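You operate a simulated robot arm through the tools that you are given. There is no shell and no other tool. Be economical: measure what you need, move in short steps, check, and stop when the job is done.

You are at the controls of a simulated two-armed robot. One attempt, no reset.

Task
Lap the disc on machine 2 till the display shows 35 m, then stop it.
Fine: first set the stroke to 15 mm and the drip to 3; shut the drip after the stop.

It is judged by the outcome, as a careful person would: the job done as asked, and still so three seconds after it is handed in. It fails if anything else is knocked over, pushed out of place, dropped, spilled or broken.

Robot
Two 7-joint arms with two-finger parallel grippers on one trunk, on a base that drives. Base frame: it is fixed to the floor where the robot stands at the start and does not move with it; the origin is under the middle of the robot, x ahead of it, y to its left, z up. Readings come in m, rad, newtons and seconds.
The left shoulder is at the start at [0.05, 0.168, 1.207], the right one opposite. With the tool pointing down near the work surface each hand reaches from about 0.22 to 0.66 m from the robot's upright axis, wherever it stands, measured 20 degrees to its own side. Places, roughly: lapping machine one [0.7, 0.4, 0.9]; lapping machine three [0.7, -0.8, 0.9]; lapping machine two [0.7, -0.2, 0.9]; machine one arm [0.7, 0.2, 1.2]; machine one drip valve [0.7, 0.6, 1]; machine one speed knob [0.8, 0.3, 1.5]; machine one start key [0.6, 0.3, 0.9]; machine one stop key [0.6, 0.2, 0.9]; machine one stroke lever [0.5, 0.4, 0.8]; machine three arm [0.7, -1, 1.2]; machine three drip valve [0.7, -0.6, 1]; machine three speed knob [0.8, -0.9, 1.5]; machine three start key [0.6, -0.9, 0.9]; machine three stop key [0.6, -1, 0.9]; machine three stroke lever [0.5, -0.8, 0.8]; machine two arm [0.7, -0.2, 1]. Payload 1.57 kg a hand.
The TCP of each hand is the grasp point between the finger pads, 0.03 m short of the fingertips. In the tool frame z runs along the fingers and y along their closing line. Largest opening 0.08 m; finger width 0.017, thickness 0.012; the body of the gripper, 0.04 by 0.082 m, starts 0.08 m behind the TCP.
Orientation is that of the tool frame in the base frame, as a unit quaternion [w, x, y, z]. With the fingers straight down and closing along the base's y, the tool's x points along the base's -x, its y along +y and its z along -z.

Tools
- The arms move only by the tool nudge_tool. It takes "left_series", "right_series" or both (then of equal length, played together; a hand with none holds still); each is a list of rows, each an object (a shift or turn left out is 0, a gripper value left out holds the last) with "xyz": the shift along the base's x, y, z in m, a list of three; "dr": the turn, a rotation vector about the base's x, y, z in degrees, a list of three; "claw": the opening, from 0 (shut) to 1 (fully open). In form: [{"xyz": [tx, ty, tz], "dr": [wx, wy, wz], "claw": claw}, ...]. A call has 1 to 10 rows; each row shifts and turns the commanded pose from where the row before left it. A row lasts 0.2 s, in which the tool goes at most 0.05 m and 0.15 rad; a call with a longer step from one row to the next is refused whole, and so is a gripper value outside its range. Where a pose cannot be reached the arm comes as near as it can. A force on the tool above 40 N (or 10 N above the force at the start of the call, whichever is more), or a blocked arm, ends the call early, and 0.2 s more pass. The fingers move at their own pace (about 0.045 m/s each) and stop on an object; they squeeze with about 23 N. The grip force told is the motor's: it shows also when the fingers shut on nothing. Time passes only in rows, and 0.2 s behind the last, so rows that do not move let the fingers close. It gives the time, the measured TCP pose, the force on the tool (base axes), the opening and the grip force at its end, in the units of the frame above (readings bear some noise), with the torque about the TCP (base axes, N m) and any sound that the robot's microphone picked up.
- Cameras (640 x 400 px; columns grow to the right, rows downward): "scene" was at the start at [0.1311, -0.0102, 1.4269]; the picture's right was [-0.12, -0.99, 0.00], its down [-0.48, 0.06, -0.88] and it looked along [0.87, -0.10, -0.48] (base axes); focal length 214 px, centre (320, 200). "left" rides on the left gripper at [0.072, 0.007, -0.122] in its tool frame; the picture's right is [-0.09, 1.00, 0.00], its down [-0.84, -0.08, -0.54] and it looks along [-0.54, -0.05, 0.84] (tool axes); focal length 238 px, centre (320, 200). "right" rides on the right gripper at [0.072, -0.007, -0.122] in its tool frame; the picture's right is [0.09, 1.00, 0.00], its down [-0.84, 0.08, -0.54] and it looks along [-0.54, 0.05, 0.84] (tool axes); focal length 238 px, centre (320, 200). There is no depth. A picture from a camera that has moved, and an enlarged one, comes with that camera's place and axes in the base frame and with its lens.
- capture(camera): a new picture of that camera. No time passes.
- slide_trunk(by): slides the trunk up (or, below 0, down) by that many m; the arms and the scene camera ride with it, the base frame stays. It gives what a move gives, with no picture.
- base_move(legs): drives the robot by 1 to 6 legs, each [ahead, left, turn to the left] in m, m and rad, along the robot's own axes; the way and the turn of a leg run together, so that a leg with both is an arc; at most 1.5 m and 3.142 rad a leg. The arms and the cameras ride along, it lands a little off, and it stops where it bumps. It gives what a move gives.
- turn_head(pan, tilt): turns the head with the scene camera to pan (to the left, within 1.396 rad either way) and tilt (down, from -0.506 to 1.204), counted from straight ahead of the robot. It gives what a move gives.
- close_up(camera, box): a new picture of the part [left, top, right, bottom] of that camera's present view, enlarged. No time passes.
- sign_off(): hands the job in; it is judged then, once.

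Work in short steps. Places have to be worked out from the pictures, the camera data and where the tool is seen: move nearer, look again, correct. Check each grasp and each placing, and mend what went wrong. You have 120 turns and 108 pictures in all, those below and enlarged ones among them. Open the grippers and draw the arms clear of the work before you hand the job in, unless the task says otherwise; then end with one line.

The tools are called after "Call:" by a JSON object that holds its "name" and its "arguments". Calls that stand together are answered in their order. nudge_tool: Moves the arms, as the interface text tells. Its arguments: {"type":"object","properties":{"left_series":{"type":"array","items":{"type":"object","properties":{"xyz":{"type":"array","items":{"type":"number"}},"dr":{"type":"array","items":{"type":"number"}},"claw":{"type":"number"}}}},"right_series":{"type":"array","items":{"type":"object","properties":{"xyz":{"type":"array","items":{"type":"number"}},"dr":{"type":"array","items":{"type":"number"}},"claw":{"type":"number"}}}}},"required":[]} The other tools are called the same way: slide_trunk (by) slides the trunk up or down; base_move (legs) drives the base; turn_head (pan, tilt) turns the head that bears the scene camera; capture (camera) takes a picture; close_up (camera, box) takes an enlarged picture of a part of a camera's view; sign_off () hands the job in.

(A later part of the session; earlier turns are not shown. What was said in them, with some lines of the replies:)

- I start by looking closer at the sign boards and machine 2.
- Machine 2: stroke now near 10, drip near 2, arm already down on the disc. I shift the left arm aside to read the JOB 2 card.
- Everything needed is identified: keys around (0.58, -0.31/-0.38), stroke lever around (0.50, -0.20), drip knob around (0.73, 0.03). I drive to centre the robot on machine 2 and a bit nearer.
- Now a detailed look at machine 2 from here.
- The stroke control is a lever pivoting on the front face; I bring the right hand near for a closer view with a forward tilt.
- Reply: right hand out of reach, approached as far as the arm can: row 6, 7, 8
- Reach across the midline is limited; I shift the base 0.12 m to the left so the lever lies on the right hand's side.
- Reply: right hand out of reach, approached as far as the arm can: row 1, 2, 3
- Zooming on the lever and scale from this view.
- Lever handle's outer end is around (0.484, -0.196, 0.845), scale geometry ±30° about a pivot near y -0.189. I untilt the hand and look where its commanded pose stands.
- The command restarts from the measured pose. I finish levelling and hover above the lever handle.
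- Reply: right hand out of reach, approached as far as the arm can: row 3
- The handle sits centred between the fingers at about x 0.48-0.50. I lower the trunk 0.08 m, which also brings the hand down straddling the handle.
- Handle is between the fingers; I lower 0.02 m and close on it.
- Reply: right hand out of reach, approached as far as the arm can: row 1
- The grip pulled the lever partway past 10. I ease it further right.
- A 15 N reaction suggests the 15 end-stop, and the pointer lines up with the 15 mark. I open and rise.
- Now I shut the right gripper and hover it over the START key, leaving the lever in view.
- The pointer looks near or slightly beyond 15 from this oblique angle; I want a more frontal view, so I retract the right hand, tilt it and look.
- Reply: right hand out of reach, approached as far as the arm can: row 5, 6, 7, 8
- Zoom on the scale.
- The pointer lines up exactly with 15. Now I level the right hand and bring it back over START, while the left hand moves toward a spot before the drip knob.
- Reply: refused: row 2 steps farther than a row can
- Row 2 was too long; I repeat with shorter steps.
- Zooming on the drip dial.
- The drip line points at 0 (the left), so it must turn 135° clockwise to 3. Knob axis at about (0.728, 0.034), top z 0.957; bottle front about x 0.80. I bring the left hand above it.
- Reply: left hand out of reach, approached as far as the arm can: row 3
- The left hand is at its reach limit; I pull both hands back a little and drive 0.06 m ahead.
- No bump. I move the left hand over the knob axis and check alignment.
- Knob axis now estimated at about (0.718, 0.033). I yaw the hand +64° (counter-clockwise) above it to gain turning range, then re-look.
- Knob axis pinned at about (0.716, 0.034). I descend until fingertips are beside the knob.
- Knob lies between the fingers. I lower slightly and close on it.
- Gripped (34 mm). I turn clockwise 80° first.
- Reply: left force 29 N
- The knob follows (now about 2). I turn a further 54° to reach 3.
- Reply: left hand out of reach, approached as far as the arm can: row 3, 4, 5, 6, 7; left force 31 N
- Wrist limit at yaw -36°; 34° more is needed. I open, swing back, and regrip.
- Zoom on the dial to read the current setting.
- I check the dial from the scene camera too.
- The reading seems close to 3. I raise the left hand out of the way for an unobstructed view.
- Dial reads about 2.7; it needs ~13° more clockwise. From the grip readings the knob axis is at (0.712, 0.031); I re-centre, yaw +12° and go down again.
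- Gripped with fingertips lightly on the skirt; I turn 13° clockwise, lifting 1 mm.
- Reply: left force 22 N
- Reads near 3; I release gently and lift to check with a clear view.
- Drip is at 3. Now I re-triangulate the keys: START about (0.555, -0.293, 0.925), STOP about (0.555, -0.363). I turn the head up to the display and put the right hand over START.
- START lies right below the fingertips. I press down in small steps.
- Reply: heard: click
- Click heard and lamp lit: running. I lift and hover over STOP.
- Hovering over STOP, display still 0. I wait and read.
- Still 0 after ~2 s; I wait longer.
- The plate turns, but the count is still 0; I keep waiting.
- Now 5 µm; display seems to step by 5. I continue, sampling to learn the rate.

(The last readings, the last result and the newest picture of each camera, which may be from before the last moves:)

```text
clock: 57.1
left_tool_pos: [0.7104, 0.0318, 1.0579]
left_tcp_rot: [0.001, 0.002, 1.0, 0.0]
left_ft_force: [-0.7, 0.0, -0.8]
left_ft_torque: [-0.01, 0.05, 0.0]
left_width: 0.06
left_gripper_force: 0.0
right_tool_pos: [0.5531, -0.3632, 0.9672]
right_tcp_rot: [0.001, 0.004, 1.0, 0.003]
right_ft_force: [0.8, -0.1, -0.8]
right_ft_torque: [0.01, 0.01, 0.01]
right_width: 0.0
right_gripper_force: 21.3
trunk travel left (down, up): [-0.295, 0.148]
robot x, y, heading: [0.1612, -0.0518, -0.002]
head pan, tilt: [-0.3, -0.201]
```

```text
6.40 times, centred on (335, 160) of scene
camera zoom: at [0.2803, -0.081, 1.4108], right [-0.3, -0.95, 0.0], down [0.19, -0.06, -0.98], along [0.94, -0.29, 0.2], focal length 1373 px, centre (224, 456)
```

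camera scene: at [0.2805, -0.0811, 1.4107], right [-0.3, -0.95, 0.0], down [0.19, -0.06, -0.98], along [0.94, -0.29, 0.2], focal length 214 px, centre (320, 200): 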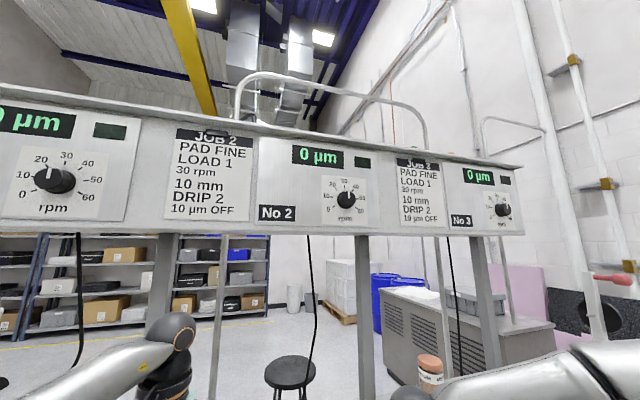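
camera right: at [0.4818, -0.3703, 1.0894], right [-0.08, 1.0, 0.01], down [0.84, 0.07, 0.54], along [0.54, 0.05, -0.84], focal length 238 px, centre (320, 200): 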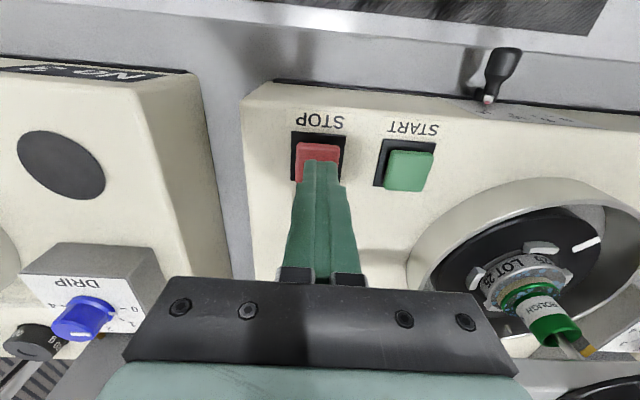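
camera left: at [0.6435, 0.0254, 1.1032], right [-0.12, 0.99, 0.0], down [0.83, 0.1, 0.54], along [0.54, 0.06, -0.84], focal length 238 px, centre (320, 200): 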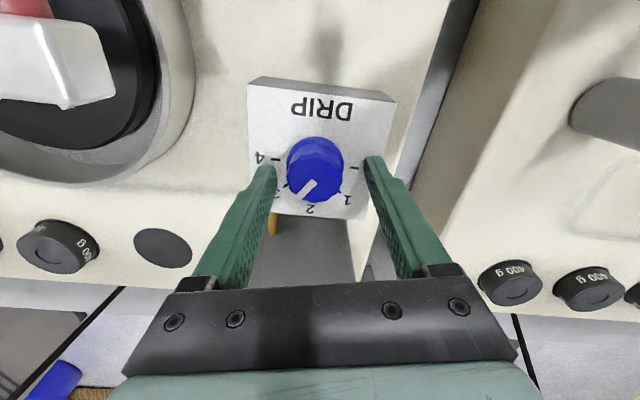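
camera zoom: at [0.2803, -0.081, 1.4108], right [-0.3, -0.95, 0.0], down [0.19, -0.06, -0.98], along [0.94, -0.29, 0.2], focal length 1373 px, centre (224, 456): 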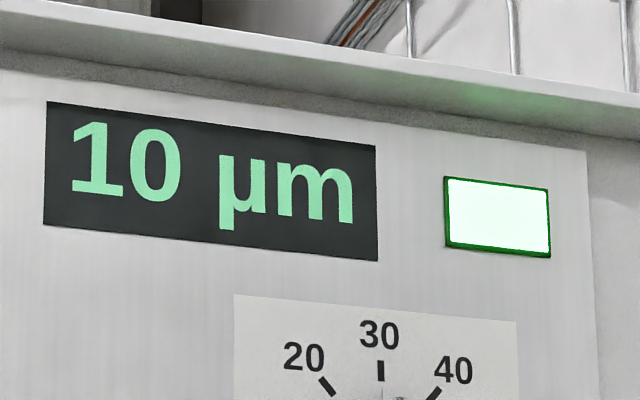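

About 5 µm per ~5 s. I continue toward 30.

Call:
{"name": "nudge_tool", "arguments": {"right_series": [{}, {}, {}, {}, {}, {}, {}, {}, {}, {}]}}

Call:
{"name": "close_up", "arguments": {"camera": "scene", "box": [285, 135, 385, 185]}}

Call:
{"name": "nudge_tool", "arguments": {"right_series": [{}, {}, {}, {}, {}, {}, {}, {}, {}, {}]}}

Call:
{"name": "close_up", "arguments": {"camera": "scene", "box": [285, 135, 385, 185]}}

Call:
{"name": "nudge_tool", "arguments": {"right_series": [{}, {}, {}, {}, {}, {}, {}, {}, {}, {}]}}

Call:
{"name": "close_up", "arguments": {"camera": "scene", "box": [285, 135, 385, 185]}}

```text
clock: 59.3
left_tool_pos: [0.7108, 0.0309, 1.0569]
left_tcp_rot: [0.0, 0.002, 1.0, 0.0]
left_ft_force: [0.3, 0.3, 0.5]
left_ft_torque: [-0.04, 0.0, -0.01]
left_width: 0.0598
left_gripper_force: 0.1
right_tool_pos: [0.5539, -0.3633, 0.9673]
right_tcp_rot: [0.0, 0.004, 1.0, 0.002]
right_ft_force: [-0.1, 0.7, 0.7]
right_ft_torque: [-0.02, -0.02, 0.03]
right_width: 0.0
right_gripper_force: 21.2
trunk travel left (down, up): [-0.295, 0.148]
robot x, y, heading: [0.1582, -0.0581, -0.007]
head pan, tilt: [-0.3, -0.201]
```

```text
6.40 times, centred on (335, 160) of scene
camera zoom: at [0.2803, -0.081, 1.4108], right [-0.3, -0.95, 0.0], down [0.19, -0.06, -0.98], along [0.94, -0.29, 0.2], focal length 1373 px, centre (224, 456)
```

zoom: 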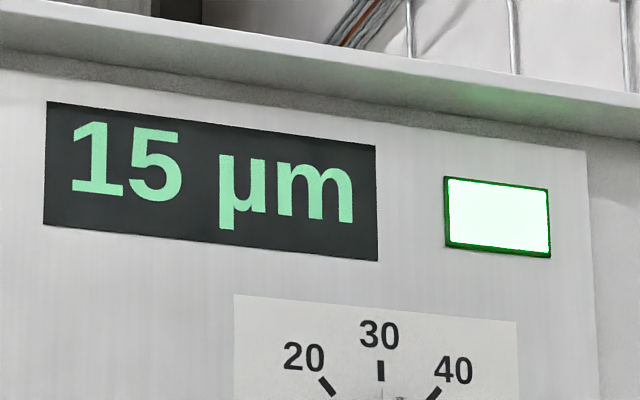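

```text
clock: 61.5
left_tool_pos: [0.7112, 0.031, 1.0574]
left_tcp_rot: [0.001, 0.003, 1.0, 0.0]
left_ft_force: [-0.6, -0.3, 0.6]
left_ft_torque: [-0.02, 0.0, -0.03]
left_width: 0.0599
left_gripper_force: 0.1
right_tool_pos: [0.5539, -0.3627, 0.9673]
right_tcp_rot: [0.001, 0.005, 1.0, 0.003]
right_ft_force: [0.0, 0.6, 0.9]
right_ft_torque: [-0.02, 0.04, -0.01]
right_width: 0.0001
right_gripper_force: 21.0
trunk travel left (down, up): [-0.295, 0.148]
robot x, y, heading: [0.1577, -0.0572, 0.003]
head pan, tilt: [-0.3, -0.201]
```

```text
6.40 times, centred on (335, 160) of scene
camera zoom: at [0.2803, -0.081, 1.4108], right [-0.3, -0.95, 0.0], down [0.19, -0.06, -0.98], along [0.94, -0.29, 0.2], focal length 1373 px, centre (224, 456)
```

zoom: 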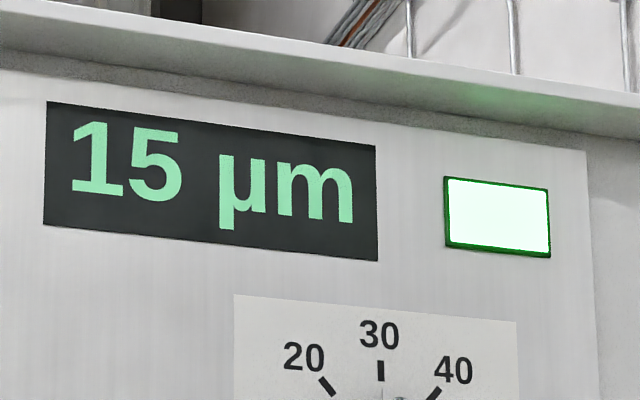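

```text
clock: 63.7
left_tool_pos: [0.71, 0.0317, 1.0576]
left_tcp_rot: [0.0, 0.002, 1.0, 0.0]
left_ft_force: [-0.1, 0.6, 0.8]
left_ft_torque: [0.0, 0.0, 0.0]
left_width: 0.0601
left_gripper_force: 0.0
right_tool_pos: [0.5542, -0.3622, 0.9674]
right_tcp_rot: [0.002, 0.004, 1.0, 0.003]
right_ft_force: [-0.6, 0.0, 0.0]
right_ft_torque: [0.03, -0.01, -0.03]
right_width: 0.0
right_gripper_force: 21.4
trunk travel left (down, up): [-0.295, 0.148]
robot x, y, heading: [0.1636, -0.0565, 0.003]
head pan, tilt: [-0.3, -0.201]
```

```text
6.40 times, centred on (335, 160) of scene
camera zoom: at [0.2803, -0.081, 1.4108], right [-0.3, -0.95, 0.0], down [0.19, -0.06, -0.98], along [0.94, -0.29, 0.2], focal length 1373 px, centre (224, 456)
```

zoom: 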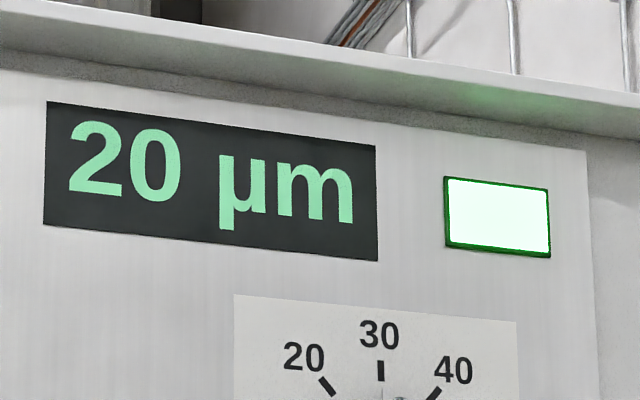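

20 at 63.7 s; about 4.5 s per step. 35 is expected near 77 s. I wait to ~70 s and check.

Call:
{"name": "nudge_tool", "arguments": {"right_series": [{}, {}, {}, {}, {}, {}, {}, {}, {}, {}]}}

Call:
{"name": "nudge_tool", "arguments": {"right_series": [{}, {}, {}, {}, {}, {}, {}, {}, {}, {}]}}

Call:
{"name": "close_up", "arguments": {"camera": "scene", "box": [285, 135, 385, 185]}}

Call:
{"name": "nudge_tool", "arguments": {"right_series": [{}, {}, {}, {}, {}, {}, {}, {}, {}, {}]}}

Call:
{"name": "close_up", "arguments": {"camera": "scene", "box": [285, 135, 385, 185]}}

Call:
{"name": "nudge_tool", "arguments": {"right_series": [{}, {}, {}, {}, {}, {}, {}, {}, {}, {}]}}

Call:
{"name": "close_up", "arguments": {"camera": "scene", "box": [285, 135, 385, 185]}}

```text
clock: 65.9
left_tool_pos: [0.7113, 0.0319, 1.0573]
left_tcp_rot: [0.001, 0.001, 1.0, 0.0]
left_ft_force: [-0.3, -0.3, -0.1]
left_ft_torque: [-0.01, 0.02, 0.04]
left_width: 0.0599
left_gripper_force: 0.0
right_tool_pos: [0.553, -0.3631, 0.968]
right_tcp_rot: [0.001, 0.004, 1.0, 0.002]
right_ft_force: [0.2, -0.1, -0.6]
right_ft_torque: [0.0, -0.02, -0.01]
right_width: 0.0
right_gripper_force: 21.3
trunk travel left (down, up): [-0.295, 0.148]
robot x, y, heading: [0.1595, -0.0568, -0.001]
head pan, tilt: [-0.3, -0.201]
```

```text
clock: 68.1
left_tool_pos: [0.7108, 0.0313, 1.0574]
left_tcp_rot: [0.001, 0.001, 1.0, 0.0]
left_ft_force: [0.1, 0.4, 0.6]
left_ft_torque: [-0.03, 0.02, -0.01]
left_width: 0.06
left_gripper_force: 0.1
right_tool_pos: [0.5543, -0.3629, 0.968]
right_tcp_rot: [0.001, 0.005, 1.0, 0.003]
right_ft_force: [-0.1, -0.5, -0.2]
right_ft_torque: [-0.04, 0.02, 0.01]
right_width: 0.0
right_gripper_force: 21.0
trunk travel left (down, up): [-0.295, 0.148]
robot x, y, heading: [0.1592, -0.057, -0.004]
head pan, tilt: [-0.3, -0.201]
```

```text
6.40 times, centred on (335, 160) of scene
camera zoom: at [0.2803, -0.081, 1.4108], right [-0.3, -0.95, 0.0], down [0.19, -0.06, -0.98], along [0.94, -0.29, 0.2], focal length 1373 px, centre (224, 456)
```

zoom: 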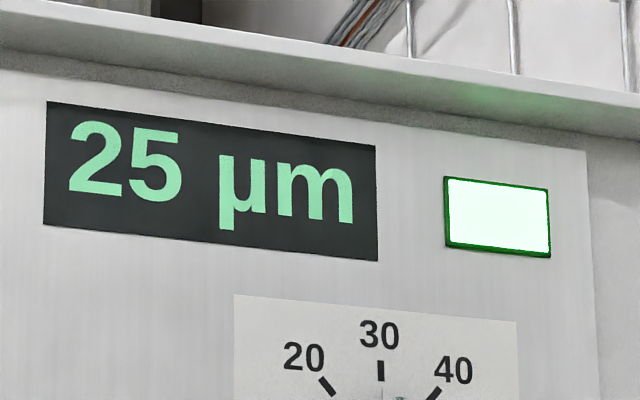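

```text
clock: 70.3
left_tool_pos: [0.7111, 0.0315, 1.0575]
left_tcp_rot: [0.001, 0.002, 1.0, 0.0]
left_ft_force: [0.3, 0.8, -0.7]
left_ft_torque: [0.0, 0.0, -0.02]
left_width: 0.0601
left_gripper_force: 0.1
right_tool_pos: [0.5534, -0.3622, 0.9664]
right_tcp_rot: [0.002, 0.004, 1.0, 0.002]
right_ft_force: [0.2, 0.0, 0.3]
right_ft_torque: [-0.01, 0.0, -0.04]
right_width: 0.0001
right_gripper_force: 21.5
trunk travel left (down, up): [-0.295, 0.148]
robot x, y, heading: [0.1564, -0.059, -0.003]
head pan, tilt: [-0.3, -0.201]
```

```text
6.40 times, centred on (335, 160) of scene
camera zoom: at [0.2803, -0.081, 1.4108], right [-0.3, -0.95, 0.0], down [0.19, -0.06, -0.98], along [0.94, -0.29, 0.2], focal length 1373 px, centre (224, 456)
```

zoom: 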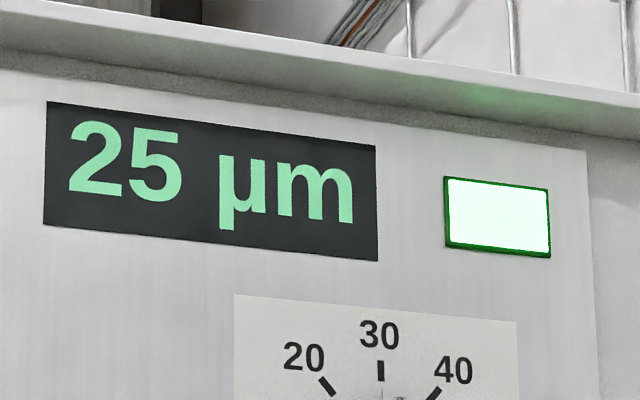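

```text
clock: 72.5
left_tool_pos: [0.7123, 0.0308, 1.0586]
left_tcp_rot: [0.001, 0.002, 1.0, 0.0]
left_ft_force: [-0.1, -0.4, 0.9]
left_ft_torque: [-0.01, 0.02, 0.01]
left_width: 0.0601
left_gripper_force: 0.0
right_tool_pos: [0.5529, -0.3628, 0.9673]
right_tcp_rot: [0.002, 0.005, 1.0, 0.003]
right_ft_force: [-0.2, -0.3, 0.4]
right_ft_torque: [-0.02, 0.03, -0.01]
right_width: 0.0
right_gripper_force: 21.5
trunk travel left (down, up): [-0.295, 0.148]
robot x, y, heading: [0.1576, -0.0561, 0.0]
head pan, tilt: [-0.3, -0.201]
```

```text
6.40 times, centred on (335, 160) of scene
camera zoom: at [0.2803, -0.081, 1.4108], right [-0.3, -0.95, 0.0], down [0.19, -0.06, -0.98], along [0.94, -0.29, 0.2], focal length 1373 px, centre (224, 456)
```

zoom: 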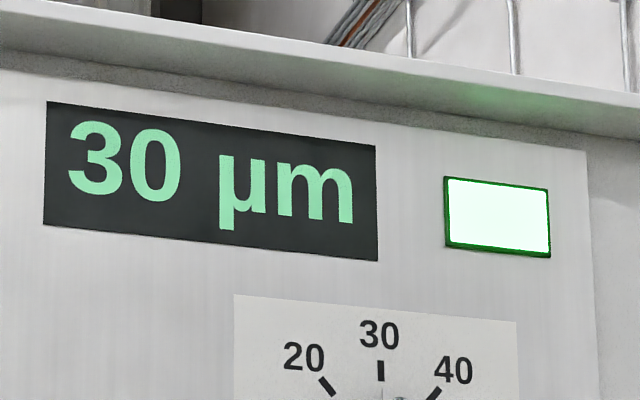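

30 at 72.5 s. I wait ~3.4 s then check in short steps, fingers lowered a little closer to STOP.

Call:
{"name": "nudge_tool", "arguments": {"right_series": [{"xyz": [0, 0, -0.004]}, {}, {}, {}, {}, {}, {}, {}, {}, {}]}}

Call:
{"name": "close_up", "arguments": {"camera": "scene", "box": [285, 135, 385, 185]}}

Call:
{"name": "nudge_tool", "arguments": {"right_series": [{}, {}, {}, {}]}}

Call:
{"name": "close_up", "arguments": {"camera": "scene", "box": [285, 135, 385, 185]}}

```text
clock: 74.7
left_tool_pos: [0.711, 0.0313, 1.0569]
left_tcp_rot: [0.002, 0.001, 1.0, 0.0]
left_ft_force: [0.5, 0.0, 0.2]
left_ft_torque: [0.04, 0.0, 0.02]
left_width: 0.0601
left_gripper_force: 0.0
right_tool_pos: [0.5537, -0.3635, 0.9632]
right_tcp_rot: [0.001, 0.004, 1.0, 0.002]
right_ft_force: [-0.8, -1.0, 0.6]
right_ft_torque: [0.0, 0.02, 0.01]
right_width: 0.0
right_gripper_force: 21.1
trunk travel left (down, up): [-0.295, 0.148]
robot x, y, heading: [0.1606, -0.0575, -0.004]
head pan, tilt: [-0.3, -0.201]
```

```text
6.40 times, centred on (335, 160) of scene
camera zoom: at [0.2803, -0.081, 1.4108], right [-0.3, -0.95, 0.0], down [0.19, -0.06, -0.98], along [0.94, -0.29, 0.2], focal length 1373 px, centre (224, 456)
```

zoom: 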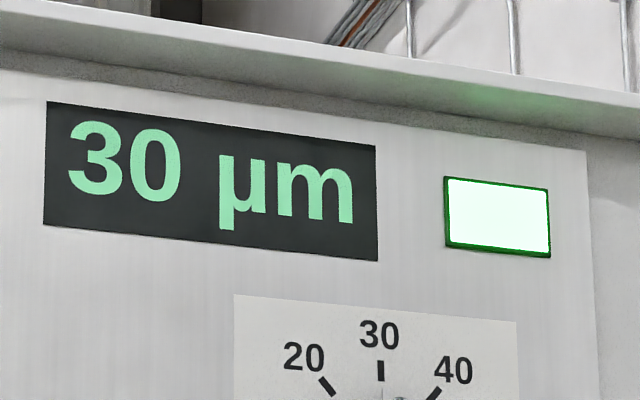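

```text
clock: 75.7
left_tool_pos: [0.7115, 0.0317, 1.0576]
left_tcp_rot: [0.0, 0.001, 1.0, 0.0]
left_ft_force: [-0.1, 1.4, -0.9]
left_ft_torque: [-0.04, 0.01, -0.04]
left_width: 0.0602
left_gripper_force: 0.0
right_tool_pos: [0.5534, -0.3623, 0.9636]
right_tcp_rot: [0.0, 0.004, 1.0, 0.003]
right_ft_force: [-0.3, 0.1, -0.3]
right_ft_torque: [0.04, -0.03, 0.01]
right_width: 0.0
right_gripper_force: 21.0
trunk travel left (down, up): [-0.295, 0.148]
robot x, y, heading: [0.1609, -0.057, -0.004]
head pan, tilt: [-0.3, -0.201]
```

```text
6.40 times, centred on (335, 160) of scene
camera zoom: at [0.2803, -0.081, 1.4108], right [-0.3, -0.95, 0.0], down [0.19, -0.06, -0.98], along [0.94, -0.29, 0.2], focal length 1373 px, centre (224, 456)
```

zoom: 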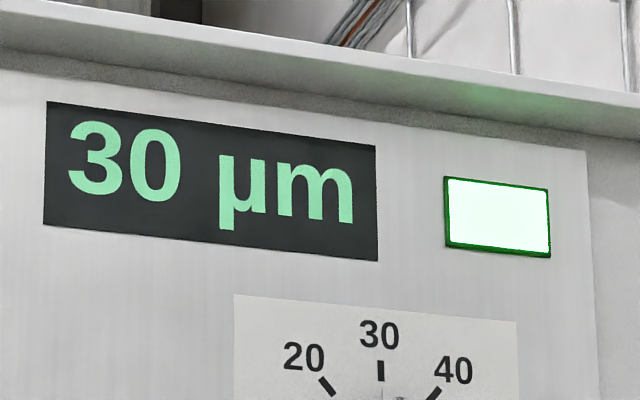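

Still 30 at 75.7 s; another 0.8 s.

Call:
{"name": "nudge_tool", "arguments": {"right_series": [{}, {}, {}]}}

Call:
{"name": "close_up", "arguments": {"camera": "scene", "box": [285, 135, 385, 185]}}

```text
clock: 76.5
left_tool_pos: [0.7121, 0.0311, 1.0573]
left_tcp_rot: [0.001, 0.002, 1.0, 0.0]
left_ft_force: [-0.3, 0.2, 0.3]
left_ft_torque: [0.01, 0.03, 0.0]
left_width: 0.0602
left_gripper_force: 0.0
right_tool_pos: [0.5535, -0.3632, 0.9638]
right_tcp_rot: [0.001, 0.005, 1.0, 0.003]
right_ft_force: [0.1, 0.2, -0.1]
right_ft_torque: [0.02, 0.05, -0.04]
right_width: 0.0002
right_gripper_force: 21.3
trunk travel left (down, up): [-0.295, 0.148]
robot x, y, heading: [0.1578, -0.0529, -0.001]
head pan, tilt: [-0.3, -0.201]
```

```text
6.40 times, centred on (335, 160) of scene
camera zoom: at [0.2803, -0.081, 1.4108], right [-0.3, -0.95, 0.0], down [0.19, -0.06, -0.98], along [0.94, -0.29, 0.2], focal length 1373 px, centre (224, 456)
```

zoom: 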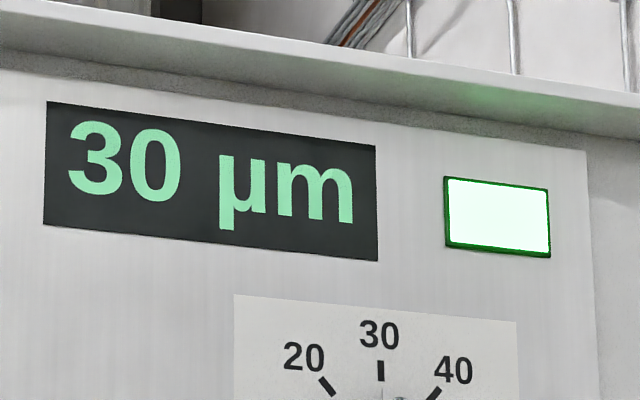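

Still 30 at 76.5 s; another 0.8 s.

Call:
{"name": "nudge_tool", "arguments": {"right_series": [{}, {}, {}]}}

Call:
{"name": "close_up", "arguments": {"camera": "scene", "box": [285, 135, 385, 185]}}

```text
clock: 77.3
left_tool_pos: [0.7114, 0.0323, 1.0584]
left_tcp_rot: [0.001, 0.002, 1.0, 0.0]
left_ft_force: [0.8, -1.1, 0.1]
left_ft_torque: [0.02, 0.03, -0.01]
left_width: 0.06
left_gripper_force: 0.0
right_tool_pos: [0.5522, -0.3634, 0.9625]
right_tcp_rot: [0.0, 0.005, 1.0, 0.002]
right_ft_force: [0.1, 0.5, 1.3]
right_ft_torque: [-0.01, 0.03, 0.0]
right_width: 0.0
right_gripper_force: 20.7
trunk travel left (down, up): [-0.295, 0.148]
robot x, y, heading: [0.1628, -0.0588, -0.001]
head pan, tilt: [-0.3, -0.201]
```

```text
6.40 times, centred on (335, 160) of scene
camera zoom: at [0.2803, -0.081, 1.4108], right [-0.3, -0.95, 0.0], down [0.19, -0.06, -0.98], along [0.94, -0.29, 0.2], focal length 1373 px, centre (224, 456)
```

zoom: 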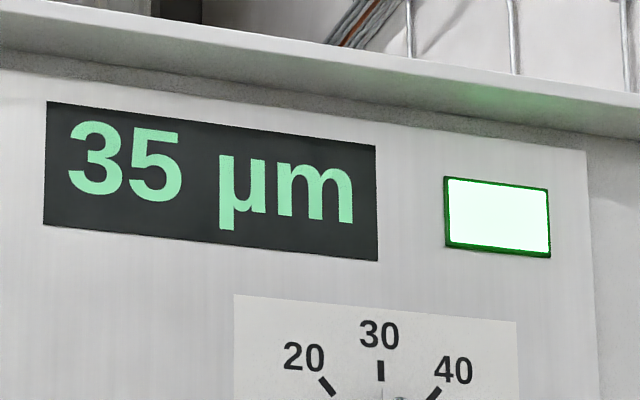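

35 µm: press STOP now.

Call:
{"name": "nudge_tool", "arguments": {"right_series": [{"xyz": [0, 0, -0.006]}, {"xyz": [0, 0, -0.005]}, {"xyz": [0, 0, -0.002]}]}}

Call:
{"name": "close_up", "arguments": {"camera": "scene", "box": [285, 135, 385, 185]}}

```text
clock: 78.1
left_tool_pos: [0.7101, 0.0304, 1.0583]
left_tcp_rot: [0.001, 0.002, 1.0, 0.0]
left_ft_force: [0.1, 0.2, 0.2]
left_ft_torque: [-0.02, 0.05, 0.03]
left_width: 0.06
left_gripper_force: 0.1
right_tool_pos: [0.5525, -0.3627, 0.9513]
right_tcp_rot: [0.003, 0.003, 1.0, 0.002]
right_ft_force: [-2.2, -1.2, 15.6]
right_ft_torque: [-0.02, 0.1, 0.08]
right_width: 0.0
right_gripper_force: 20.9
trunk travel left (down, up): [-0.295, 0.148]
robot x, y, heading: [0.1615, -0.0586, -0.003]
head pan, tilt: [-0.3, -0.201]
heard: click
```

```text
6.40 times, centred on (335, 160) of scene
camera zoom: at [0.279, -0.0804, 1.4112], right [-0.3, -0.95, 0.0], down [0.19, -0.06, -0.98], along [0.94, -0.29, 0.2], focal length 1373 px, centre (224, 456)
```

zoom: 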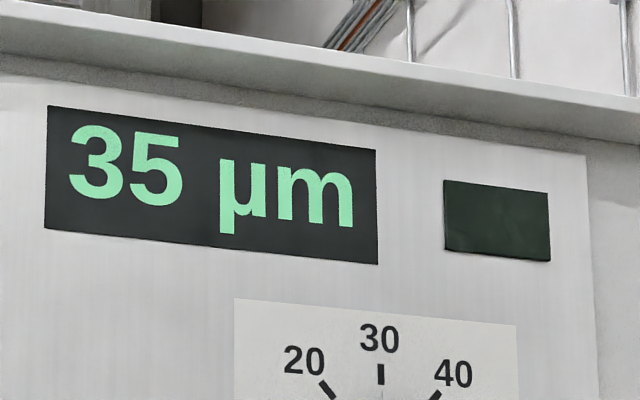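

Stopped at 35 µm, lamp off. I lift the right hand and set the left hand at yaw -32° gripping the drip knob to turn it back.

Call:
{"name": "nudge_tool", "arguments": {"right_series": [{"xyz": [0, 0, 0.03]}, {"xyz": [-0.02, 0, 0.03]}, {"xyz": [-0.03, 0, 0.02]}, {}, {}, {}, {}, {}, {}, {}], "left_series": [{"dr": [0, 0, -8]}, {"dr": [0, 0, -8]}, {"xyz": [0.001, 0, -0.025], "dr": [0, 0, -8]}, {"xyz": [0, 0, -0.025], "dr": [0, 0, -8]}, {"xyz": [0, 0, -0.025]}, {"claw": 0.4}, {"claw": 0}, {}, {}, {}]}}

Call:
{"name": "close_up", "arguments": {"camera": "left", "box": [220, 90, 420, 240]}}

```text
clock: 80.3
left_tool_pos: [0.7109, 0.0308, 0.9811]
left_tcp_rot: [0.0, 0.278, 0.961, -0.001]
left_ft_force: [-7.7, -7.2, -5.2]
left_ft_torque: [-0.4, -0.31, -0.03]
left_width: 0.0331
left_gripper_force: 41.3
right_tool_pos: [0.501, -0.3641, 1.0304]
right_tcp_rot: [0.001, 0.004, 1.0, 0.002]
right_ft_force: [-0.3, 0.8, 0.4]
right_ft_torque: [0.01, -0.01, -0.02]
right_width: 0.0001
right_gripper_force: 21.6
trunk travel left (down, up): [-0.295, 0.148]
robot x, y, heading: [0.16, -0.0561, 0.001]
head pan, tilt: [-0.3, -0.201]
```

```text
2.67 times, centred on (320, 165) of left
camera zoom: at [0.654, 0.075, 1.1042], right [0.61, 0.79, 0.0], down [0.67, -0.51, 0.54], along [0.43, -0.33, -0.84], focal length 636 px, centre (320, 293)
```

zoom: 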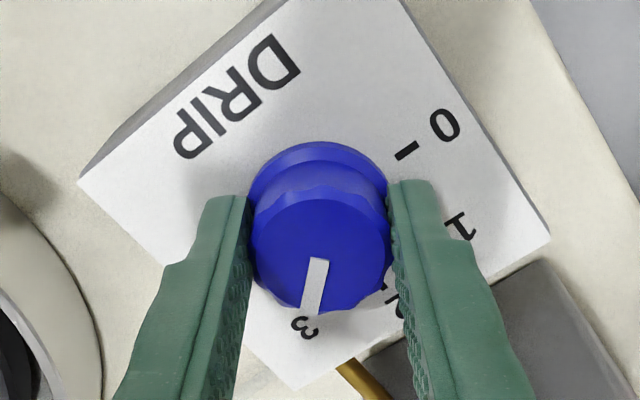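

Good grip, dial at 3. Turning counter-clockwise 80°.

Call:
{"name": "nudge_tool", "arguments": {"left_series": [{"dr": [0, 0, 8]}, {"dr": [0, 0, 8]}, {"dr": [0, 0, 8]}, {"dr": [0, 0, 8]}, {"dr": [0, 0, 8]}, {"dr": [0, 0, 8]}, {"dr": [0, 0, 8]}, {"dr": [0, 0, 8]}, {"dr": [0, 0, 8]}, {"dr": [0, 0, 8]}]}}

Call:
{"name": "nudge_tool", "arguments": {"left_series": [{"dr": [0, 0, 8]}, {"dr": [0, 0, 8]}, {"dr": [0, 0, 8]}, {"dr": [0, 0, 8]}, {"dr": [0, 0, 8]}, {"dr": [0, 0, 8]}, {"dr": [0, 0, 7]}]}}

Call:
{"name": "close_up", "arguments": {"camera": "left", "box": [220, 90, 420, 240]}}

```text
clock: 82.5
left_tool_pos: [0.7134, 0.0286, 0.9828]
left_tcp_rot: [-0.001, -0.406, 0.914, 0.002]
left_ft_force: [-12.4, -11.9, -19.5]
left_ft_torque: [-0.37, -0.25, -0.01]
left_width: 0.0331
left_gripper_force: 41.0
right_tool_pos: [0.5009, -0.3636, 1.0291]
right_tcp_rot: [0.001, 0.005, 1.0, 0.003]
right_ft_force: [-0.1, 0.4, -0.3]
right_ft_torque: [0.0, 0.05, 0.01]
right_width: 0.0001
right_gripper_force: 21.1
trunk travel left (down, up): [-0.295, 0.148]
robot x, y, heading: [0.1601, -0.0599, 0.002]
head pan, tilt: [-0.3, -0.201]
```

```text
clock: 84.1
left_tool_pos: [0.7124, 0.0298, 0.9825]
left_tcp_rot: [0.001, 0.782, -0.623, -0.002]
left_ft_force: [-11.9, -10.8, -18.2]
left_ft_torque: [-0.86, -0.76, 0.0]
left_width: 0.0333
left_gripper_force: 41.0
right_tool_pos: [0.5022, -0.3628, 1.0283]
right_tcp_rot: [0.001, 0.006, 1.0, 0.004]
right_ft_force: [0.4, -0.2, 0.1]
right_ft_torque: [-0.04, 0.01, -0.03]
right_width: 0.0001
right_gripper_force: 21.4
trunk travel left (down, up): [-0.295, 0.148]
robot x, y, heading: [0.1548, -0.0563, -0.001]
head pan, tilt: [-0.3, -0.201]
```

```text
2.67 times, centred on (320, 165) of left
camera zoom: at [0.7223, -0.0413, 1.1045], right [-0.99, -0.13, 0.01], down [-0.11, 0.83, 0.54], along [-0.08, 0.54, -0.84], focal length 636 px, centre (320, 293)
```

zoom: 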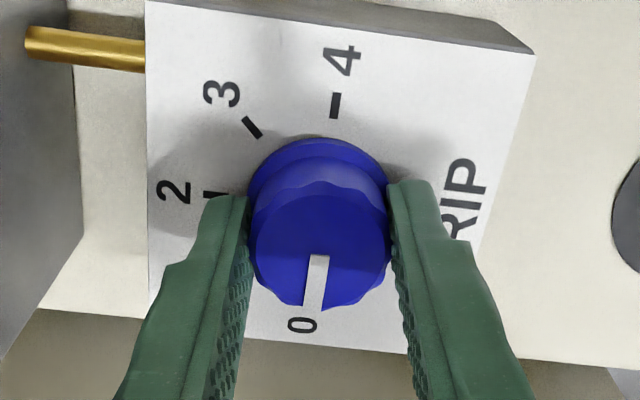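

The dial points at 0. I nudge 3° more to be sure, release, and lift for a clear check.

Call:
{"name": "nudge_tool", "arguments": {"left_series": [{"dr": [0, 0, 3]}, {}, {"claw": 0.4}, {"claw": 0.75}, {}, {"xyz": [0, 0, 0.04]}, {"xyz": [0, 0, 0.04]}]}}

Call:
{"name": "turn_head", "arguments": {"pan": 0.0, "tilt": 0.8}}

Call:
{"name": "close_up", "arguments": {"camera": "scene", "box": [268, 155, 308, 185]}}

Call:
{"name": "close_up", "arguments": {"camera": "left", "box": [250, 40, 390, 170]}}

```text
clock: 85.7
left_tool_pos: [0.7117, 0.0316, 1.0655]
left_tcp_rot: [-0.001, 0.798, -0.603, -0.001]
left_ft_force: [-0.4, -0.4, -0.6]
left_ft_torque: [0.01, -0.03, 0.01]
left_width: 0.0601
left_gripper_force: 0.1
right_tool_pos: [0.5011, -0.3622, 1.0301]
right_tcp_rot: [0.001, 0.005, 1.0, 0.003]
right_ft_force: [0.1, -0.2, 0.6]
right_ft_torque: [-0.02, -0.03, 0.02]
right_width: 0.0002
right_gripper_force: 21.0
trunk travel left (down, up): [-0.295, 0.148]
robot x, y, heading: [0.162, -0.0561, -0.001]
head pan, tilt: [-0.3, -0.201]
```

```text
clock: 87.0
left_tool_pos: [0.7111, 0.0322, 1.066]
left_tcp_rot: [0.0, 0.798, -0.603, -0.001]
left_ft_force: [-0.2, -0.9, -0.1]
left_ft_torque: [-0.04, 0.0, 0.02]
left_width: 0.0598
left_gripper_force: 0.1
right_tool_pos: [0.5021, -0.3626, 1.0293]
right_tcp_rot: [0.001, 0.004, 1.0, 0.002]
right_ft_force: [-0.3, 0.8, -0.1]
right_ft_torque: [0.0, -0.02, 0.0]
right_width: 0.0
right_gripper_force: 21.5
trunk travel left (down, up): [-0.295, 0.148]
robot x, y, heading: [0.16, -0.0571, -0.005]
head pan, tilt: [0.0, 0.799]
```

```text
13.33 times, centred on (288, 170) of scene
camera zoom: at [0.2815, -0.0564, 1.3213], right [0.0, -1.0, 0.0], down [-0.72, 0.0, -0.7], along [0.7, 0.0, -0.72], focal length 2860 px, centre (747, 600)
```

zoom: 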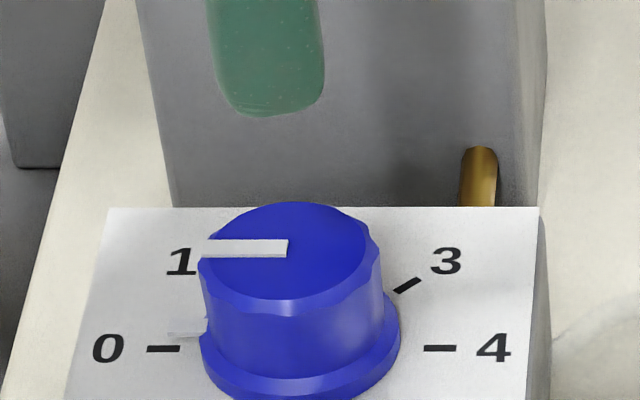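

```text
3.08 times, centred on (320, 105) of left
camera zoom: at [0.7252, -0.0396, 1.1875], right [-0.98, -0.18, 0.0], down [-0.15, 0.83, 0.54], along [-0.1, 0.53, -0.84], focal length 733 px, centre (320, 492)
```

zoom: 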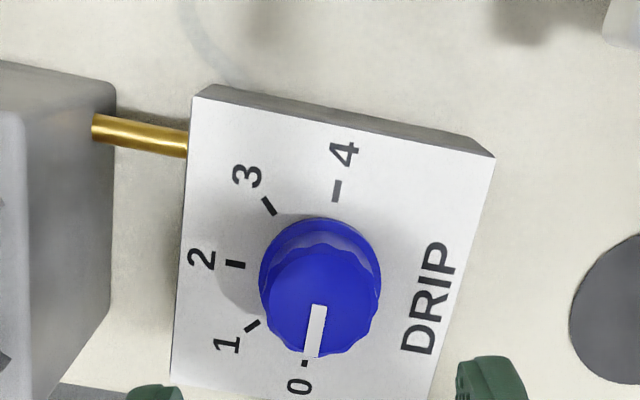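

Drip is at 0. Now I withdraw both hands, open, and take a final look.

Call:
{"name": "nudge_tool", "arguments": {"left_series": [{"xyz": [-0.01, 0, 0.04]}, {"xyz": [-0.04, 0, 0.02], "dr": [0, 0, -8]}, {"xyz": [-0.04, 0, 0.02], "dr": [0, 0, -8]}, {"xyz": [-0.045, 0, 0], "dr": [0, 0, -8]}, {"xyz": [-0.045, 0, 0], "dr": [0, 0, -8], "claw": 1}, {"xyz": [-0.045, 0, 0], "dr": [0, 0, -8]}, {"dr": [0, 0, -8]}, {"dr": [0, 0, -8]}], "right_series": [{"xyz": [-0.02, -0.01, 0.04]}, {"xyz": [-0.03, -0.02, 0.03], "claw": 1}, {"xyz": [-0.03, -0.02, 0.03]}, {"xyz": [-0.02, -0.01, 0.03]}, {}, {}, {}, {}]}}

Call:
{"name": "capture", "arguments": {"camera": "scene"}}

Call:
{"name": "close_up", "arguments": {"camera": "scene", "box": [330, 220, 450, 300]}}

Call:
{"name": "turn_head", "arguments": {"pan": -0.3, "tilt": -0.1}}

Call:
{"name": "capture", "arguments": {"camera": "scene"}}

```text
clock: 88.8
left_tool_pos: [0.4887, 0.0307, 1.1437]
left_tcp_rot: [0.0, -0.421, 0.907, 0.0]
left_ft_force: [-0.5, 0.3, 0.3]
left_ft_torque: [-0.02, 0.0, -0.01]
left_width: 0.0802
left_gripper_force: 0.0
right_tool_pos: [0.4014, -0.4231, 1.1605]
right_tcp_rot: [0.001, 0.005, 1.0, 0.003]
right_ft_force: [-0.2, 0.0, 0.3]
right_ft_torque: [-0.01, 0.02, 0.0]
right_width: 0.0799
right_gripper_force: 0.1
trunk travel left (down, up): [-0.295, 0.148]
robot x, y, heading: [0.1606, -0.0582, -0.001]
head pan, tilt: [0.0, 0.799]
```

```text
24 pictures are left
camera scene: at [0.2814, -0.0564, 1.3212], right [0.0, -1.0, 0.0], down [-0.72, 0.0, -0.7], along [0.7, 0.0, -0.72], focal length 214 px, centre (320, 200)
```

scene: 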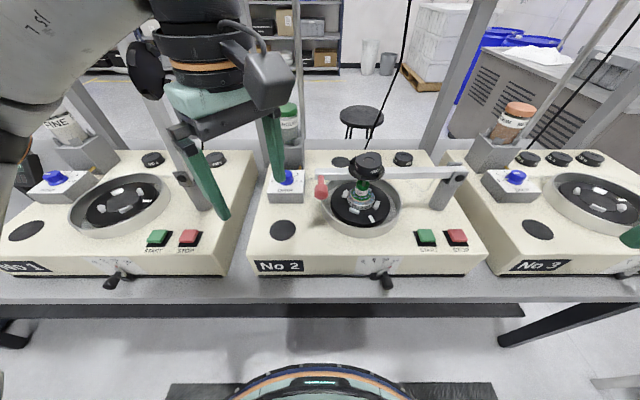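

```text
5.00 times, centred on (390, 260) of scene
camera zoom: at [0.2814, -0.0564, 1.3212], right [0.0, -1.0, 0.0], down [-0.72, 0.0, -0.7], along [0.7, 0.0, -0.72], focal length 1072 px, centre (-30, -100)
```

zoom: 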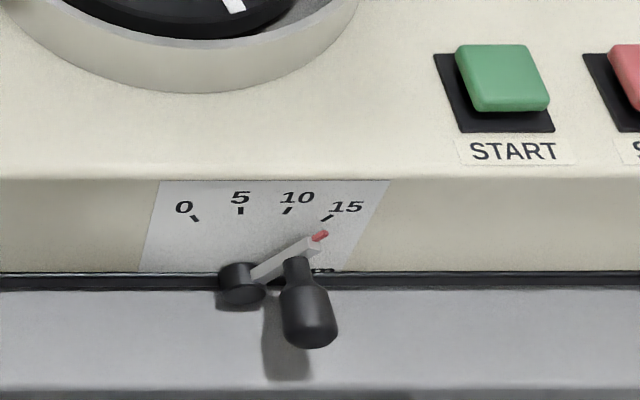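

```text
clock: 90.0
left_tool_pos: [0.4878, 0.0324, 1.143]
left_tcp_rot: [0.0, -0.422, 0.907, 0.0]
left_ft_force: [-0.5, 0.3, 0.5]
left_ft_torque: [0.0, 0.01, -0.01]
left_width: 0.0801
left_gripper_force: 0.1
right_tool_pos: [0.401, -0.4231, 1.1589]
right_tcp_rot: [0.002, 0.004, 1.0, 0.003]
right_ft_force: [0.4, -0.6, 0.0]
right_ft_torque: [-0.02, 0.01, 0.0]
right_width: 0.0798
right_gripper_force: 0.2
trunk travel left (down, up): [-0.295, 0.148]
robot x, y, heading: [0.157, -0.0581, -0.002]
head pan, tilt: [-0.3, -0.099]
```

```text
22 pictures are left
camera scene: at [0.284, -0.0822, 1.4021], right [-0.3, -0.95, 0.0], down [0.09, -0.03, -1.0], along [0.95, -0.3, 0.1], focal length 214 px, centre (320, 200)
```

scene: 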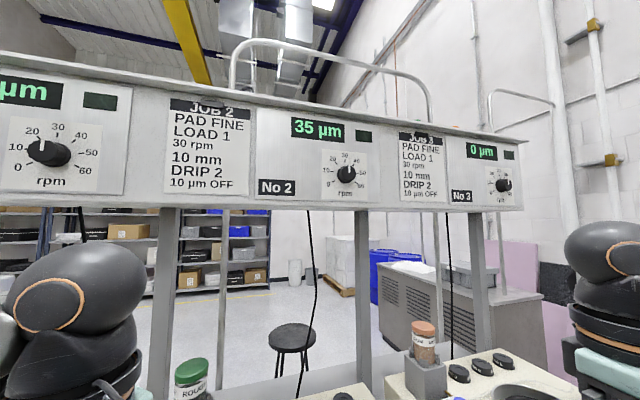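

Display holds 35 µm with the lamp off, stroke is at 15, drip is at 0, the keys are up, and both hands are open and clear. I hand the job in.

Call:
{"name": "sign_off", "arguments": {}}

```text
The job is handed in.
```

Machine 2 lapped the disc with the stroke at 15 mm and the drip at 3. I stopped it with the display at 35 µm, then shut the drip to 0, and both hands are open and clear of the work.
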